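You operate a simulated robot arm through the tools that you are given. There is no shell and no other tool. Be economical: measure what you need, move in short steps, check, and stop when the job is done.

The job below is to be done with a simulated robot arm. You get a single attempt, and the scene is never put back.

TASK
Pull the pad drawer open.

The check looks at the end state, three seconds after you hand in, the way a careful person would. Anything else that was tipped, shoved, dropped, spilled or broken makes it a failure.

THE ROBOT
A 6-joint arm with a two-finger parallel gripper, fixed in place. Base frame: the origin is at the foot of the arm, x ahead of it, y to its left, z up. Readings come in m, degrees, newtons and seconds.
With the tool pointing down near the work surface it reaches from about 0.28 to 0.74 m from the base axis. Its first joint turns from -66.0 to 66.0 degrees. Payload 2.45 kg.
The tool frame sits at the grasp point between the pads (the TCP): z along the fingers, y along the line on which they close. The tips reach 0.024 m beyond it. Largest opening 0.068 m; finger width 0.017, thickness 0.01; the body of the gripper, 0.04 by 0.07 m, starts 0.041 m behind the TCP.
Orientation is told as [roll, pitch, yaw] about the base's x, y, z axes, in that order, counted from this pose: with the fingers straight down and closing along the base's y, the tool's x points along the base's -x, its y along +y and its z along -z.

THE INTERFACE
- The arm moves only by the tool arm_command. Its argument "increments" is a list that holds one entry, the list of rows, each a list of 6 numbers: the shift along the base's x, y, z in mm, then the turn, a rotation vector about the base's x, y, z in rad. In form: [[[dx, dy, dz, ax, ay, az], ...]]. A call has 1 to 10 rows; each row shifts and turns the commanded pose from where the row before left it. "fingers" is the opening, from 0 (shut) to 1 (fully open), set as the call begins (left out, the last holds). Each row takes 0.2 s and may step no farther than 0.05 m and 8.6 degrees from the row before; otherwise, or with a gripper value out of range, the whole call is refused. A pose out of reach is approached as far as the arm can. The call stops where the force on the tool passes 40 N (or 10 N more than at its start, if that is more) or the arm is blocked; 0.2 s more then pass. The fingers move at their own pace (about 0.108 m/s each) and stop on an object; they squeeze with about 43 N. The grip force told is the motor's: it shows also when the fingers shut on nothing. Time passes only in rows, and 0.2 s behind the last, so rows that do not move let the fingers close. The reply holds the time, the measured pose of the TCP, the force on the tool along the base axes, the opening and the grip force, in the units named above and with some noise.
- Cameras (640 x 400 px; columns grow to the right, rows downward): "scene" is fixed at [0.1757, 0.4427, 1.4373]; the picture's right is [-0.49, -0.87, 0.00], its down [-0.70, 0.39, -0.60] and it looks along [0.52, -0.30, -0.80] (base axes); focal length 358 px, centre (320, 200). "wrist" rides on the gripper at [0.084, 0.011, -0.075] in the tool frame; the picture's right is [-0.13, 0.99, 0.00], its down [-0.60, -0.08, -0.79] and it looks along [-0.79, -0.10, 0.61] (tool axes); focal length 251 px, centre (320, 200). There is no depth. A picture from a camera that has moved, and an enlarged one, comes with that camera's place and axes in the base frame and with its lens.
- get_image(camera): a new picture of that camera. The clock stands still meanwhile.
- close_up(camera, box): a new picture of the part [left, top, right, bottom] of that camera's present view, enlarged. The clock stands still meanwhile.
- sign_off(): hands the job in; it is judged then, once.

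Go step by step. Nothing tells you positions but the pictures and the camera data: compare them with the known pose of the tool, close in by small moves and look again before you grip or let go. The budget is 90 turns and 36 pictures, counting those below and the enlarged ones. Unless the task says otherwise, let go and move clear before handing in, and close with one line.

The tools are called after "Request:" as a command line: name --argument value ..., lists and objects as JSON in quotes. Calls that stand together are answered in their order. arm_command: Moves the arm, as the interface text tells. Its arguments: {"type":"object","properties":{"increments":{"type":"array"},"fingers":{"type":"number"}},"required":["increments"]} The other tools are called the same way: get_image (camera) takes a picture; close_up (camera, box) takes an enlarged picture of a part of a camera's view; sign_off () hands the job in.

At the start:

```text
time: 0.0
position: [0.325, 0.29, 1.0611]
tool_rot: [0.0, 0.0, 0.0]
contact_force: [0.3, -0.2, 0.3]
width: 0.0683
grip_force: 0.0
```

scene: 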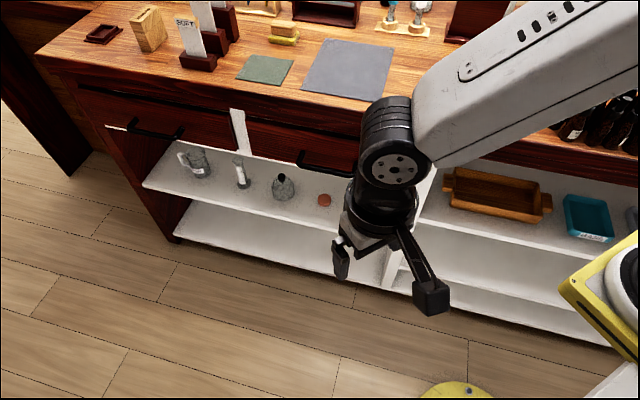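
wrist: 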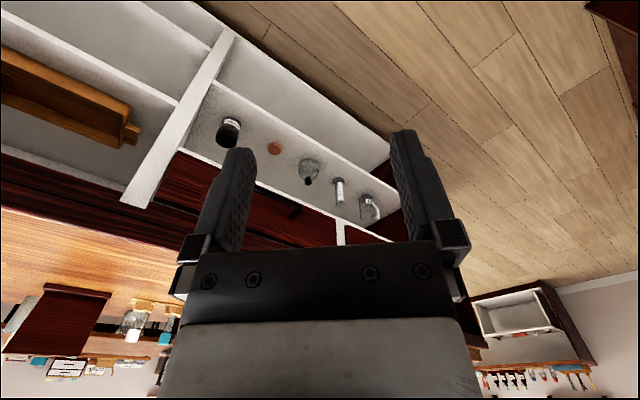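

I see a counter with at least two drawers with dark bar handles below its edge. I need to find out which one is the "pad" drawer, so I'll enlarge the view.

Request:
close_up --camera "scene" --box '[80, 0, 400, 200]'

Request:
close_up --camera "scene" --box '[90, 80, 250, 180]'

Request:
close_up --camera "scene" --box '[230, 90, 390, 190]'

```text
2.00 times, centred on (240, 100) of scene
camera zoom: at [0.1757, 0.4427, 1.4373], right [-0.49, -0.87, 0.0], down [-0.7, 0.39, -0.6], along [0.52, -0.3, -0.8], focal length 715 px, centre (480, 400)
```

zoom: 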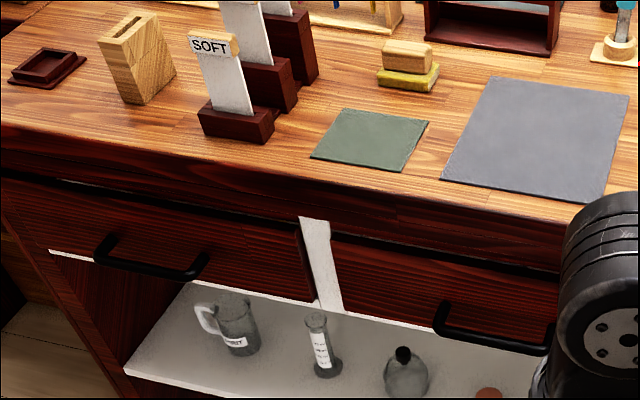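

```text
4.00 times, centred on (170, 130) of scene
camera zoom: at [0.1757, 0.4427, 1.4373], right [-0.49, -0.87, 0.0], down [-0.7, 0.39, -0.6], along [0.52, -0.3, -0.8], focal length 1430 px, centre (920, 480)
```

zoom: 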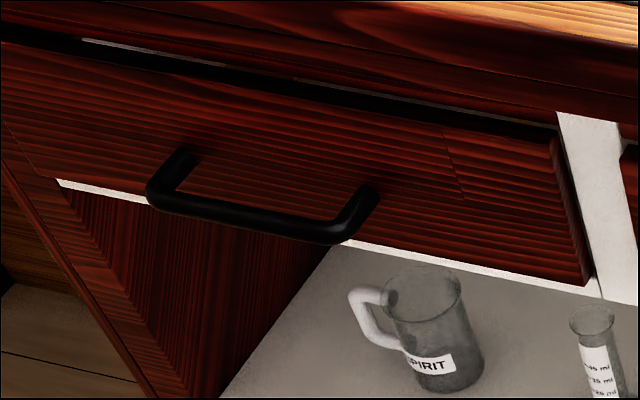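

```text
4.00 times, centred on (310, 140) of scene
camera zoom: at [0.1757, 0.4427, 1.4373], right [-0.49, -0.87, 0.0], down [-0.7, 0.39, -0.6], along [0.52, -0.3, -0.8], focal length 1430 px, centre (360, 440)
```

zoom: 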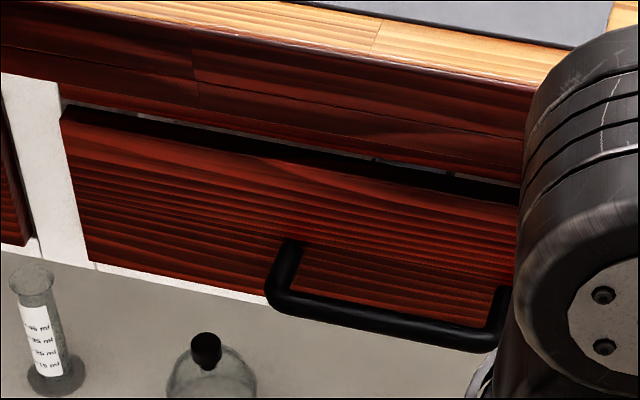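

I haven't found a label on either drawer front yet. I'll check the gripper region and the wrist view in more detail before moving.

Request:
close_up --camera "wrist" --box '[80, 100, 400, 300]'

Request:
close_up --camera "scene" --box '[320, 0, 640, 200]'

```text
2.00 times, centred on (240, 200) of wrist
camera zoom: at [0.2412, 0.3007, 1.1375], right [0.13, 0.99, 0.0], down [0.6, -0.08, 0.79], along [0.79, -0.1, -0.61], focal length 503 px, centre (480, 200)
```

zoom: 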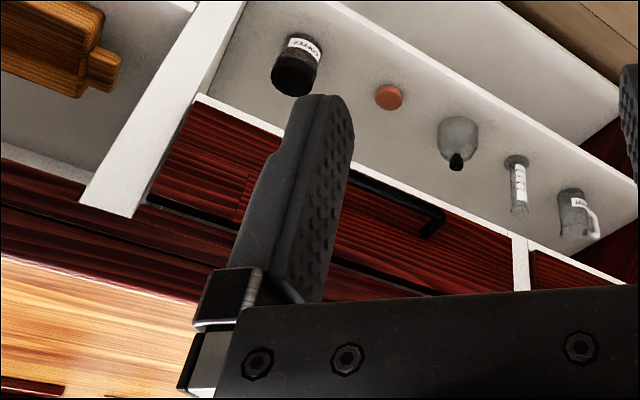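

```text
2.00 times, centred on (480, 100) of scene
camera zoom: at [0.1757, 0.4427, 1.4373], right [-0.49, -0.87, 0.0], down [-0.7, 0.39, -0.6], along [0.52, -0.3, -0.8], focal length 715 px, centre (0, 400)
```

zoom: 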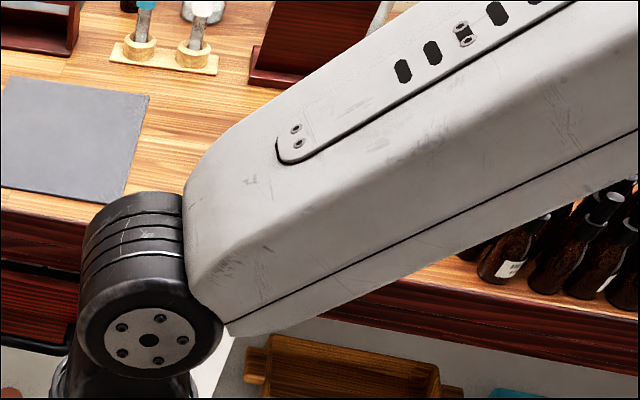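

The right-hand drawer's handle triangulates to about (0.67, 0.147, 0.79), with its bar along (0.70, 0.72). The left drawer is over 1 m away. I'll yaw the wrist to look squarely at the front and check for labels or other drawers to the right.

Request:
arm_command --increments '[[[0, 0, 0, 0, 0, -0.135], [0, 0, 0, 0, 0, -0.135], [0, 0, 0, 0, 0, -0.135], [0, 0, 0, 0, 0, -0.135], [0, 0, 0, 0, 0, -0.135], [0, 0, 0, 0, 0, -0.125]]]'

Request:
get_image --camera "wrist"

Request:
get_image --camera "scene"

```text
time: 1.4
position: [0.3255, 0.29, 1.0619]
tool_rot: [0.0, 0.0, -46.0]
contact_force: [-0.2, 0.0, 0.4]
width: 0.0682
grip_force: 0.1
```

```text
28 pictures are left
camera wrist: at [0.2748, 0.3577, 1.1376], right [0.8, 0.6, 0.0], down [0.36, -0.49, 0.79], along [0.47, -0.64, -0.61], focal length 251 px, centre (320, 200)
```

wrist: 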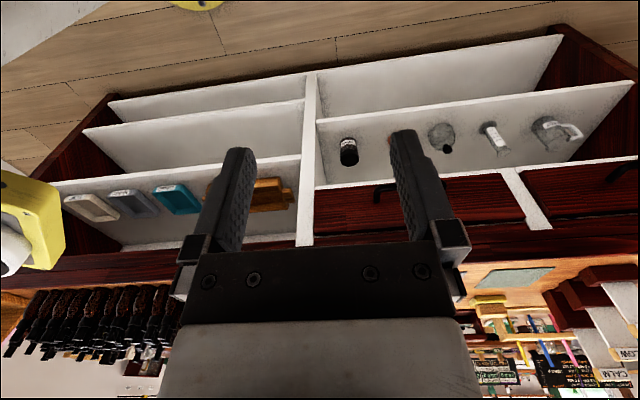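

```text
27 pictures are left
```

scene: 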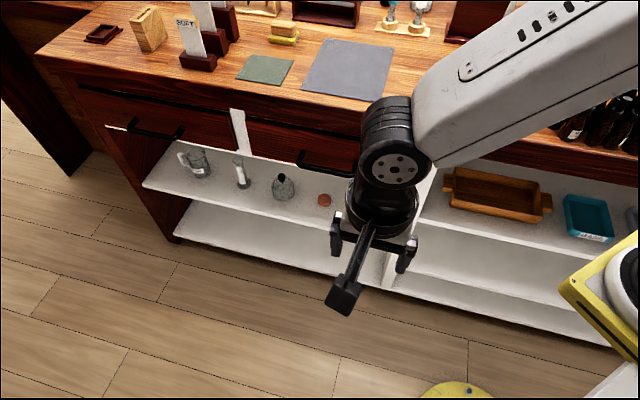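

The cabinet has just two drawers. There are dark signs with writing at the back of the counter, and they may say which drawer is which, so I'll read them.

Request:
close_up --camera "wrist" --box '[450, 250, 640, 400]'

Request:
close_up --camera "wrist" --box '[320, 150, 640, 270]'

```text
2.67 times, centred on (545, 325) of wrist
camera zoom: at [0.2748, 0.3577, 1.1376], right [0.8, 0.6, 0.0], down [0.36, -0.49, 0.79], along [0.47, -0.64, -0.61], focal length 670 px, centre (-280, -133)
```

zoom: 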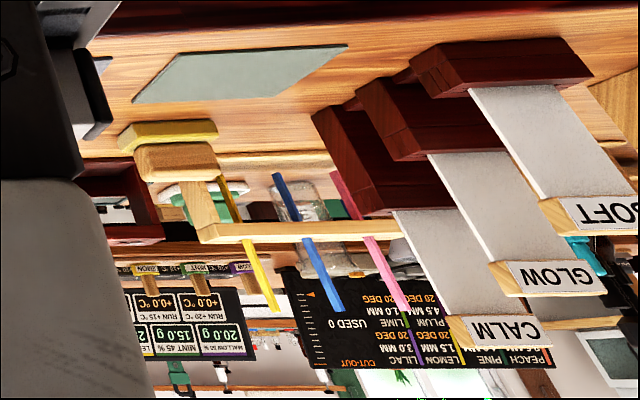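

```text
2.00 times, centred on (480, 210) of wrist
camera zoom: at [0.2748, 0.3577, 1.1376], right [0.8, 0.6, 0.0], down [0.36, -0.49, 0.79], along [0.47, -0.64, -0.61], focal length 503 px, centre (0, 180)
```

zoom: 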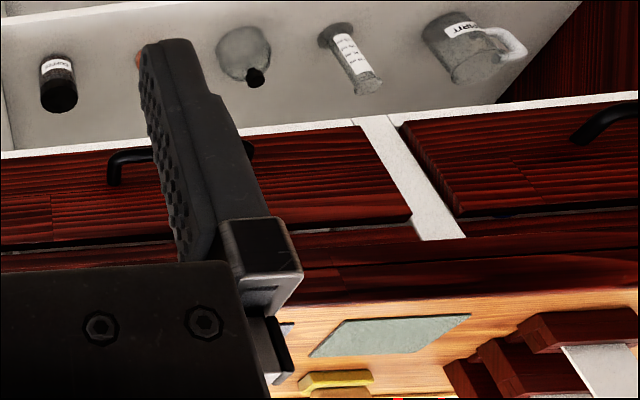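

There is nothing on the signs about drawers. The right drawer sits under the work pads and is the only one the arm can reach, so I'll take that one. The bar runs from about (0.617, 0.097) to (0.722, 0.195) at z≈0.79, and the drawer pulls along (-0.71, 0.71). Next I'll yaw to align the closing axis with the pull direction, then tilt the fingers toward the drawer.

Request:
arm_command --increments '[[[15, 0, -5, 0, 0, 0.149], [15, 0, -5, 0, 0, 0.149], [15, 0, -5, 0, 0, 0.149], [15, 0, -5, 0, 0, 0.149], [15, 0, -5, 0, 0, 0.149], [15, 0, -5, 0, 0, 0.149], [15, 0, -5, 0, 0, 0.149], [15, 0, -5, 0, 0, 0.149], [15, 0, -5, 0, 0, 0.149], [15, 0, -5, 0, 0, 0.149]]]' --fingers 1

Request:
arm_command --increments '[[[0, 0, 0, 0, 0, 0.098], [0, 0, 0, -0.1, -0.1, 0], [0, 0, 0, -0.1, -0.1, 0], [0, 0, 0, -0.1, -0.1, 0], [0, 0, 0, -0.1, -0.1, 0], [0, 0, 0, -0.1, -0.1, 0], [0, 0, 0, -0.1, -0.1, 0]]]'

```text
time: 3.6
position: [0.4743, 0.2901, 1.0114]
tool_rot: [0.0, 0.0, 39.7]
contact_force: [0.7, 0.9, -0.3]
width: 0.0679
grip_force: 0.1
```

```text
time: 5.2
position: [0.4745, 0.2916, 1.012]
tool_rot: [-48.7, 0.1, 45.2]
contact_force: [-0.1, -0.4, 0.2]
width: 0.0681
grip_force: 0.0
```

The tilt works as planned. I'll tilt further and descend to a standoff in front of the handle.

Request:
arm_command --increments '[[[0, 0, -20, -0.1, -0.1, 0], [0, 0, -20, -0.1, -0.1, 0], [0, 0, -20, -0.1, -0.1, 0], [0, 0, -20, 0, 0, 0], [10, -5, -20, 0, 0, 0], [15, -10, -20, 0, 0, 0], [15, -10, -20, 0, 0, 0], [15, -10, -20, 0, 0, 0], [10, -5, -20, 0, 0, 0]]]'

Request:
get_image --camera "wrist"

Request:
get_image --camera "scene"

```text
time: 7.2
position: [0.5385, 0.25, 0.8332]
tool_rot: [-72.9, 0.1, 44.9]
contact_force: [-0.1, -0.2, -0.8]
width: 0.0681
grip_force: 0.1
```

```text
24 pictures are left
camera wrist: at [0.4275, 0.2437, 0.8446], right [-0.12, 0.3, -0.95], down [-0.09, 0.95, 0.31], along [0.99, 0.12, -0.08], focal length 251 px, centre (320, 200)
```

wrist: 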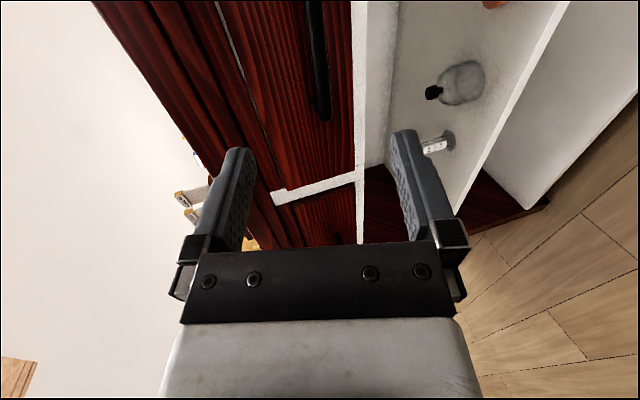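

```text
23 pictures are left
```

scene: 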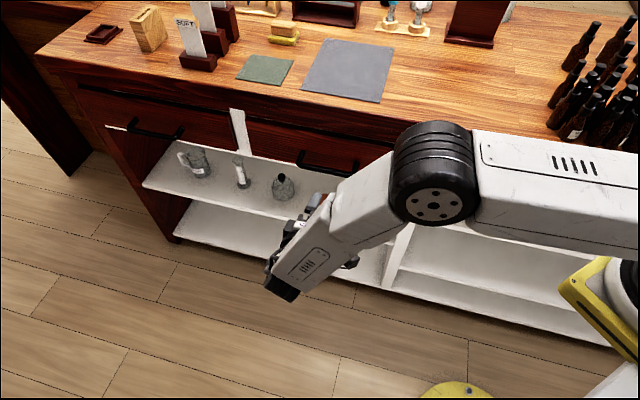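

The bar end checks out at z≈0.785 from this view. I'm closing in along the tool axis to about 5 cm from the bar, then I'll look again.

Request:
arm_command --increments '[[[24, -17, -9, 0, 0, 0], [24, -17, -9, 0, 0, 0], [24, -17, -9, 0, 0, 0], [24, -17, -8, 0, 0, 0], [0, 0, 0, 0, 0, 0]]]'

Request:
get_image --camera "wrist"

Request:
close_up --camera "scene" --box '[220, 90, 420, 215]'

```text
time: 8.4
position: [0.636, 0.1817, 0.7955]
tool_rot: [-72.9, 0.2, 45.1]
contact_force: [-0.1, -0.6, 0.2]
width: 0.0682
grip_force: 0.1
```

```text
22 pictures are left
camera wrist: at [0.524, 0.1749, 0.8084], right [-0.12, 0.29, -0.95], down [-0.09, 0.95, 0.31], along [0.99, 0.12, -0.08], focal length 251 px, centre (320, 200)
```

wrist: 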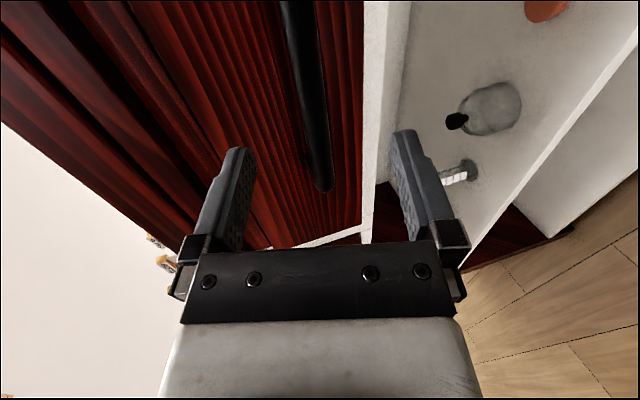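

```text
3.20 times, centred on (320, 152) of scene
camera zoom: at [0.1758, 0.4426, 1.4373], right [-0.49, -0.87, 0.0], down [-0.7, 0.39, -0.6], along [0.52, -0.3, -0.8], focal length 1144 px, centre (320, 352)
```

zoom: 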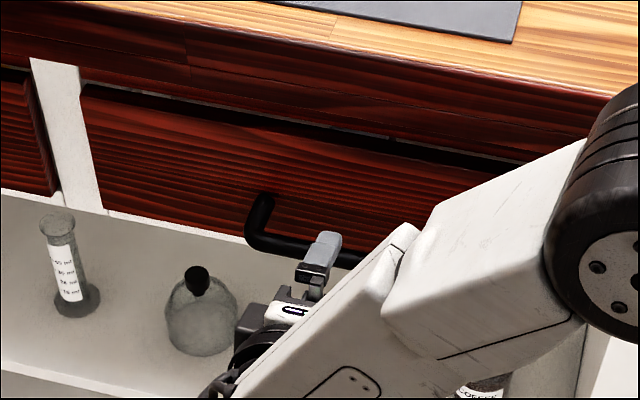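

The bar is centred between the fingers, roughly 5 cm ahead. I'll advance about 38 mm.

Request:
arm_command --increments '[[[9, -9, -3, 0, 0, 0], [9, -9, -4, 0, 0, 0], [9, -9, -3, 0, 0, 0], [0, 0, 0, 0, 0, 0]]]'

Request:
get_image --camera "wrist"

Request:
close_up --camera "scene" --box '[270, 130, 370, 193]'

```text
time: 9.4
position: [0.6632, 0.1559, 0.7875]
tool_rot: [-72.9, 0.2, 45.0]
contact_force: [0.2, -0.3, -0.2]
width: 0.068
grip_force: 0.0
```

```text
20 pictures are left
camera wrist: at [0.5509, 0.1482, 0.7988], right [-0.12, 0.29, -0.95], down [-0.09, 0.95, 0.31], along [0.99, 0.12, -0.08], focal length 251 px, centre (320, 200)
```

wrist: 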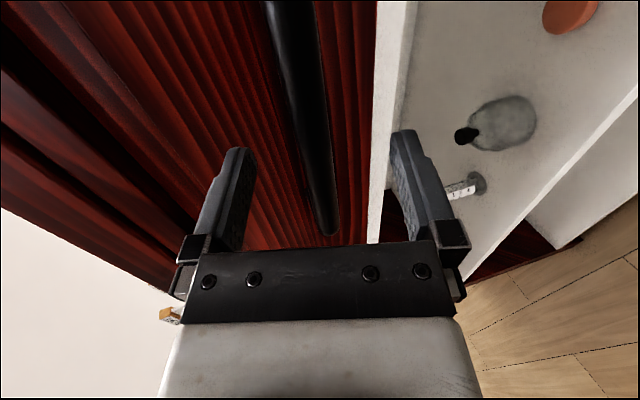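

```text
6.35 times, centred on (320, 162) of scene
camera zoom: at [0.1757, 0.4426, 1.4373], right [-0.49, -0.87, 0.0], down [-0.7, 0.39, -0.6], along [0.52, -0.3, -0.8], focal length 2270 px, centre (320, 444)
```

zoom: 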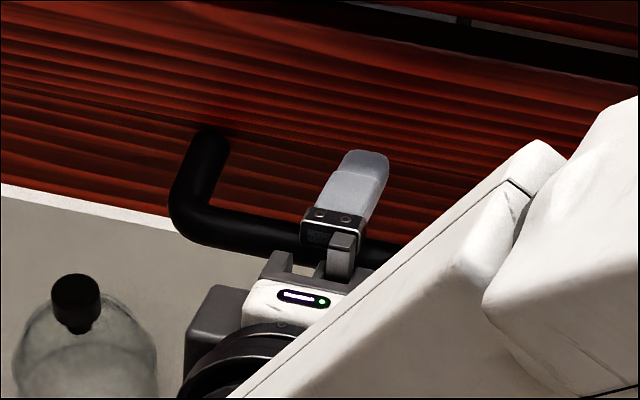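

The bar is between the pads and nothing is touching. Closing the fingers.

Request:
arm_command --increments '[[[0, 0, 0, 0, 0, 0], [0, 0, 0, 0, 0, 0], [0, 0, 0, 0, 0, 0]]]' --fingers 0

Request:
get_image --camera "wrist"

```text
time: 10.2
position: [0.6638, 0.1558, 0.7872]
tool_rot: [-73.1, 0.0, 44.9]
contact_force: [-3.3, -4.8, 16.4]
width: 0.0159
grip_force: 34.8
```

```text
18 pictures are left
camera wrist: at [0.5513, 0.1483, 0.8003], right [-0.11, 0.29, -0.95], down [-0.09, 0.95, 0.3], along [0.99, 0.12, -0.08], focal length 251 px, centre (320, 200)
```

wrist: 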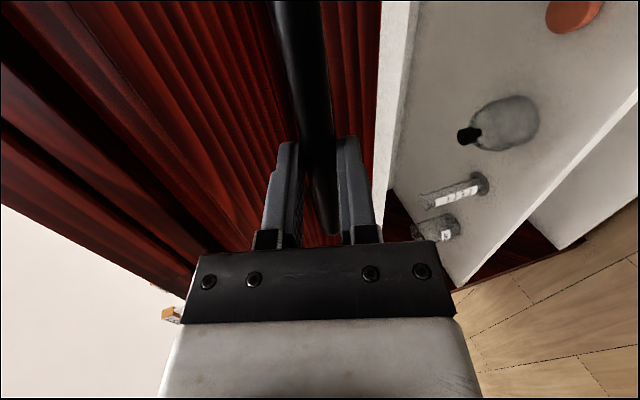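

The fingers have gripped the bar at 16 mm opening. Now a short test pull.

Request:
arm_command --increments '[[[-4, 4, 1, 0, 0, 0], [-7, 7, 0, 0, 0, 0], [-7, 7, 0, 0, 0, 0], [-7, 7, 0, 0, 0, 0]]]'

Request:
close_up --camera "scene" --box '[220, 80, 420, 205]'

```text
time: 11.2
position: [0.6378, 0.1809, 0.7884]
tool_rot: [-73.0, 0.2, 45.0]
contact_force: [2.4, -0.3, 16.3]
width: 0.0157
grip_force: 34.4
```

```text
3.20 times, centred on (320, 142) of scene
camera zoom: at [0.1754, 0.4425, 1.4373], right [-0.49, -0.87, 0.0], down [-0.7, 0.39, -0.6], along [0.52, -0.3, -0.8], focal length 1144 px, centre (320, 384)
```

zoom: 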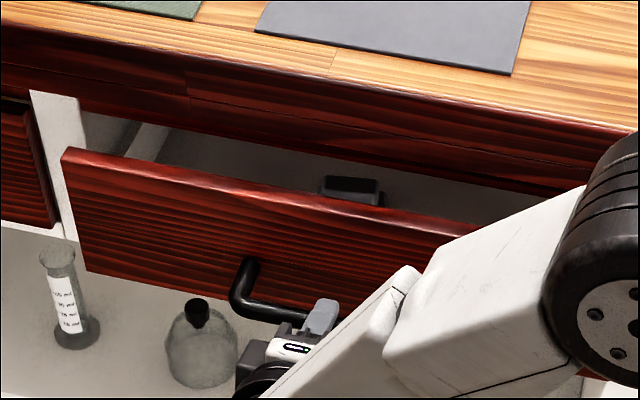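

The drawer is sliding freely, and I can see a dark pad-like item inside. I'll keep pulling gently.

Request:
arm_command --increments '[[[-7, 7, 0, 0, 0, 0], [-8, 8, 0, 0, 0, 0], [-8, 8, 0, 0, 0, 0], [-8, 8, 0, 0, 0, 0], [-8, 8, 0, 0, 0, 0], [-8, 8, 0, 0, 0, 0], [-6, 6, 0, 0, 0, 0], [-4, 4, 0, 0, 0, 0]]]'

Request:
close_up --camera "scene" --box '[180, 80, 420, 230]'

```text
time: 13.0
position: [0.5805, 0.2376, 0.7882]
tool_rot: [-73.0, 0.1, 45.0]
contact_force: [5.1, 1.5, 18.8]
width: 0.0157
grip_force: 35.3
```

```text
2.67 times, centred on (300, 155) of scene
camera zoom: at [0.1754, 0.4425, 1.4373], right [-0.49, -0.87, 0.0], down [-0.7, 0.39, -0.6], along [0.52, -0.3, -0.8], focal length 954 px, centre (373, 320)
```

zoom: 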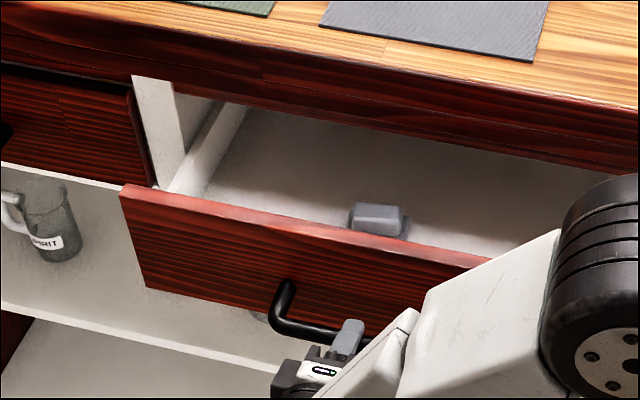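

It's open about 12 cm, with a grey pad inside. I'll pull a further 7 cm in slow steps and watch the force.

Request:
arm_command --increments '[[[-6, 6, 0, 0, 0, 0], [-7, 7, 0, 0, 0, 0], [-7, 7, 0, 0, 0, 0], [-7, 7, 0, 0, 0, 0], [-7, 7, 0, 0, 0, 0], [-7, 7, 0, 0, 0, 0], [-5, 5, 0, 0, 0, 0], [-3, 3, 0, 0, 0, 0]]]'

Request:
close_up --camera "scene" --box '[180, 80, 420, 230]'

```text
time: 14.8
position: [0.531, 0.2856, 0.7879]
tool_rot: [-73.0, 0.1, 45.0]
contact_force: [3.1, -0.2, 20.3]
width: 0.0157
grip_force: 34.7
```

```text
2.67 times, centred on (300, 155) of scene
camera zoom: at [0.1754, 0.4425, 1.4374], right [-0.49, -0.87, 0.0], down [-0.7, 0.39, -0.6], along [0.52, -0.3, -0.8], focal length 954 px, centre (373, 320)
```

zoom: 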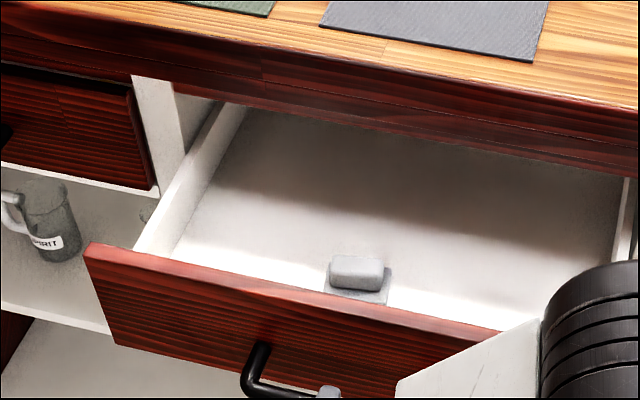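

It's open about 19 cm with no resistance. I'll go a bit further and see whether the stop is near.

Request:
arm_command --increments '[[[-4, 4, 0, 0, 0, 0], [-4, 4, 0, 0, 0, 0], [-4, 4, 0, 0, 0, 0], [-4, 4, 0, 0, 0, 0], [-4, 4, 0, 0, 0, 0], [-4, 4, 0, 0, 0, 0], [-4, 4, 0, 0, 0, 0]]]'

```text
time: 16.4
position: [0.5029, 0.314, 0.7875]
tool_rot: [-73.0, 0.1, 45.1]
contact_force: [5.5, 2.2, 19.5]
width: 0.0159
grip_force: 35.2
```

It's now open about 23 cm, which is ample. I'll release and back straight off along the tool axis.

Request:
arm_command --increments '[[[0, 0, 0, 0, 0, 0], [0, 0, 0, 0, 0, 0], [0, 0, 0, 0, 0, 0]]]' --fingers 1

Request:
arm_command --increments '[[[-7, 7, 3, 0, 0, 0], [-10, 10, 4, 0, 0, 0], [-10, 10, 4, 0, 0, 0], [-10, 10, 4, 0, 0, 0], [-10, 10, 4, 0, 0, 0], [-10, 10, 4, 0, 0, 0]]]'

Request:
get_image --camera "scene"

Request:
get_image --camera "wrist"

```text
time: 17.2
position: [0.5041, 0.3132, 0.788]
tool_rot: [-72.9, 0.2, 44.9]
contact_force: [-0.4, -0.3, 0.4]
width: 0.0681
grip_force: 0.1
```

```text
time: 18.6
position: [0.4685, 0.3611, 0.8111]
tool_rot: [-72.9, 0.3, 45.1]
contact_force: [1.8, 0.6, 0.2]
width: 0.068
grip_force: 0.1
out of reach, approached as far as the arm can: row 5, 6
```

```text
14 pictures are left
```

scene: 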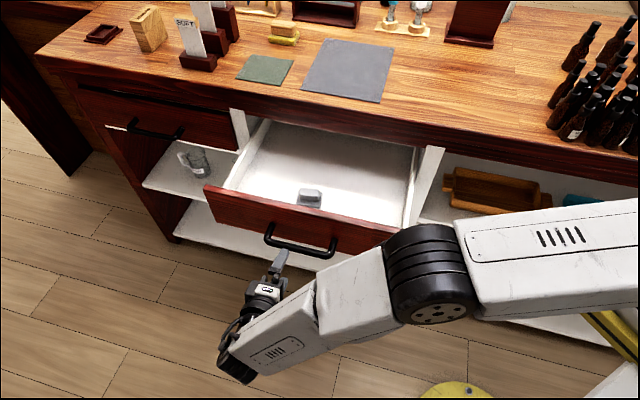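

```text
13 pictures are left
camera wrist: at [0.3563, 0.3542, 0.8238], right [-0.12, 0.3, -0.95], down [-0.09, 0.95, 0.31], along [0.99, 0.12, -0.08], focal length 251 px, centre (320, 200)
```

wrist: 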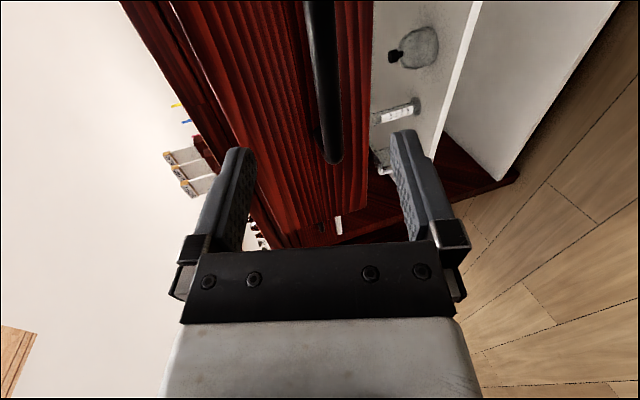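

The drawer is open with the pad inside undisturbed. The gripper is clear of the handle, and the glassware and trays I can see are still upright. I'm handing in.

Request:
sign_off

```text
The job is handed in.
```

I pulled the right-hand drawer open about 23 cm, let go of the handle and moved clear. Neither drawer had a visible label: I chose this one because it sits under the work pads and was the only one in reach, and there was a grey pad inside.
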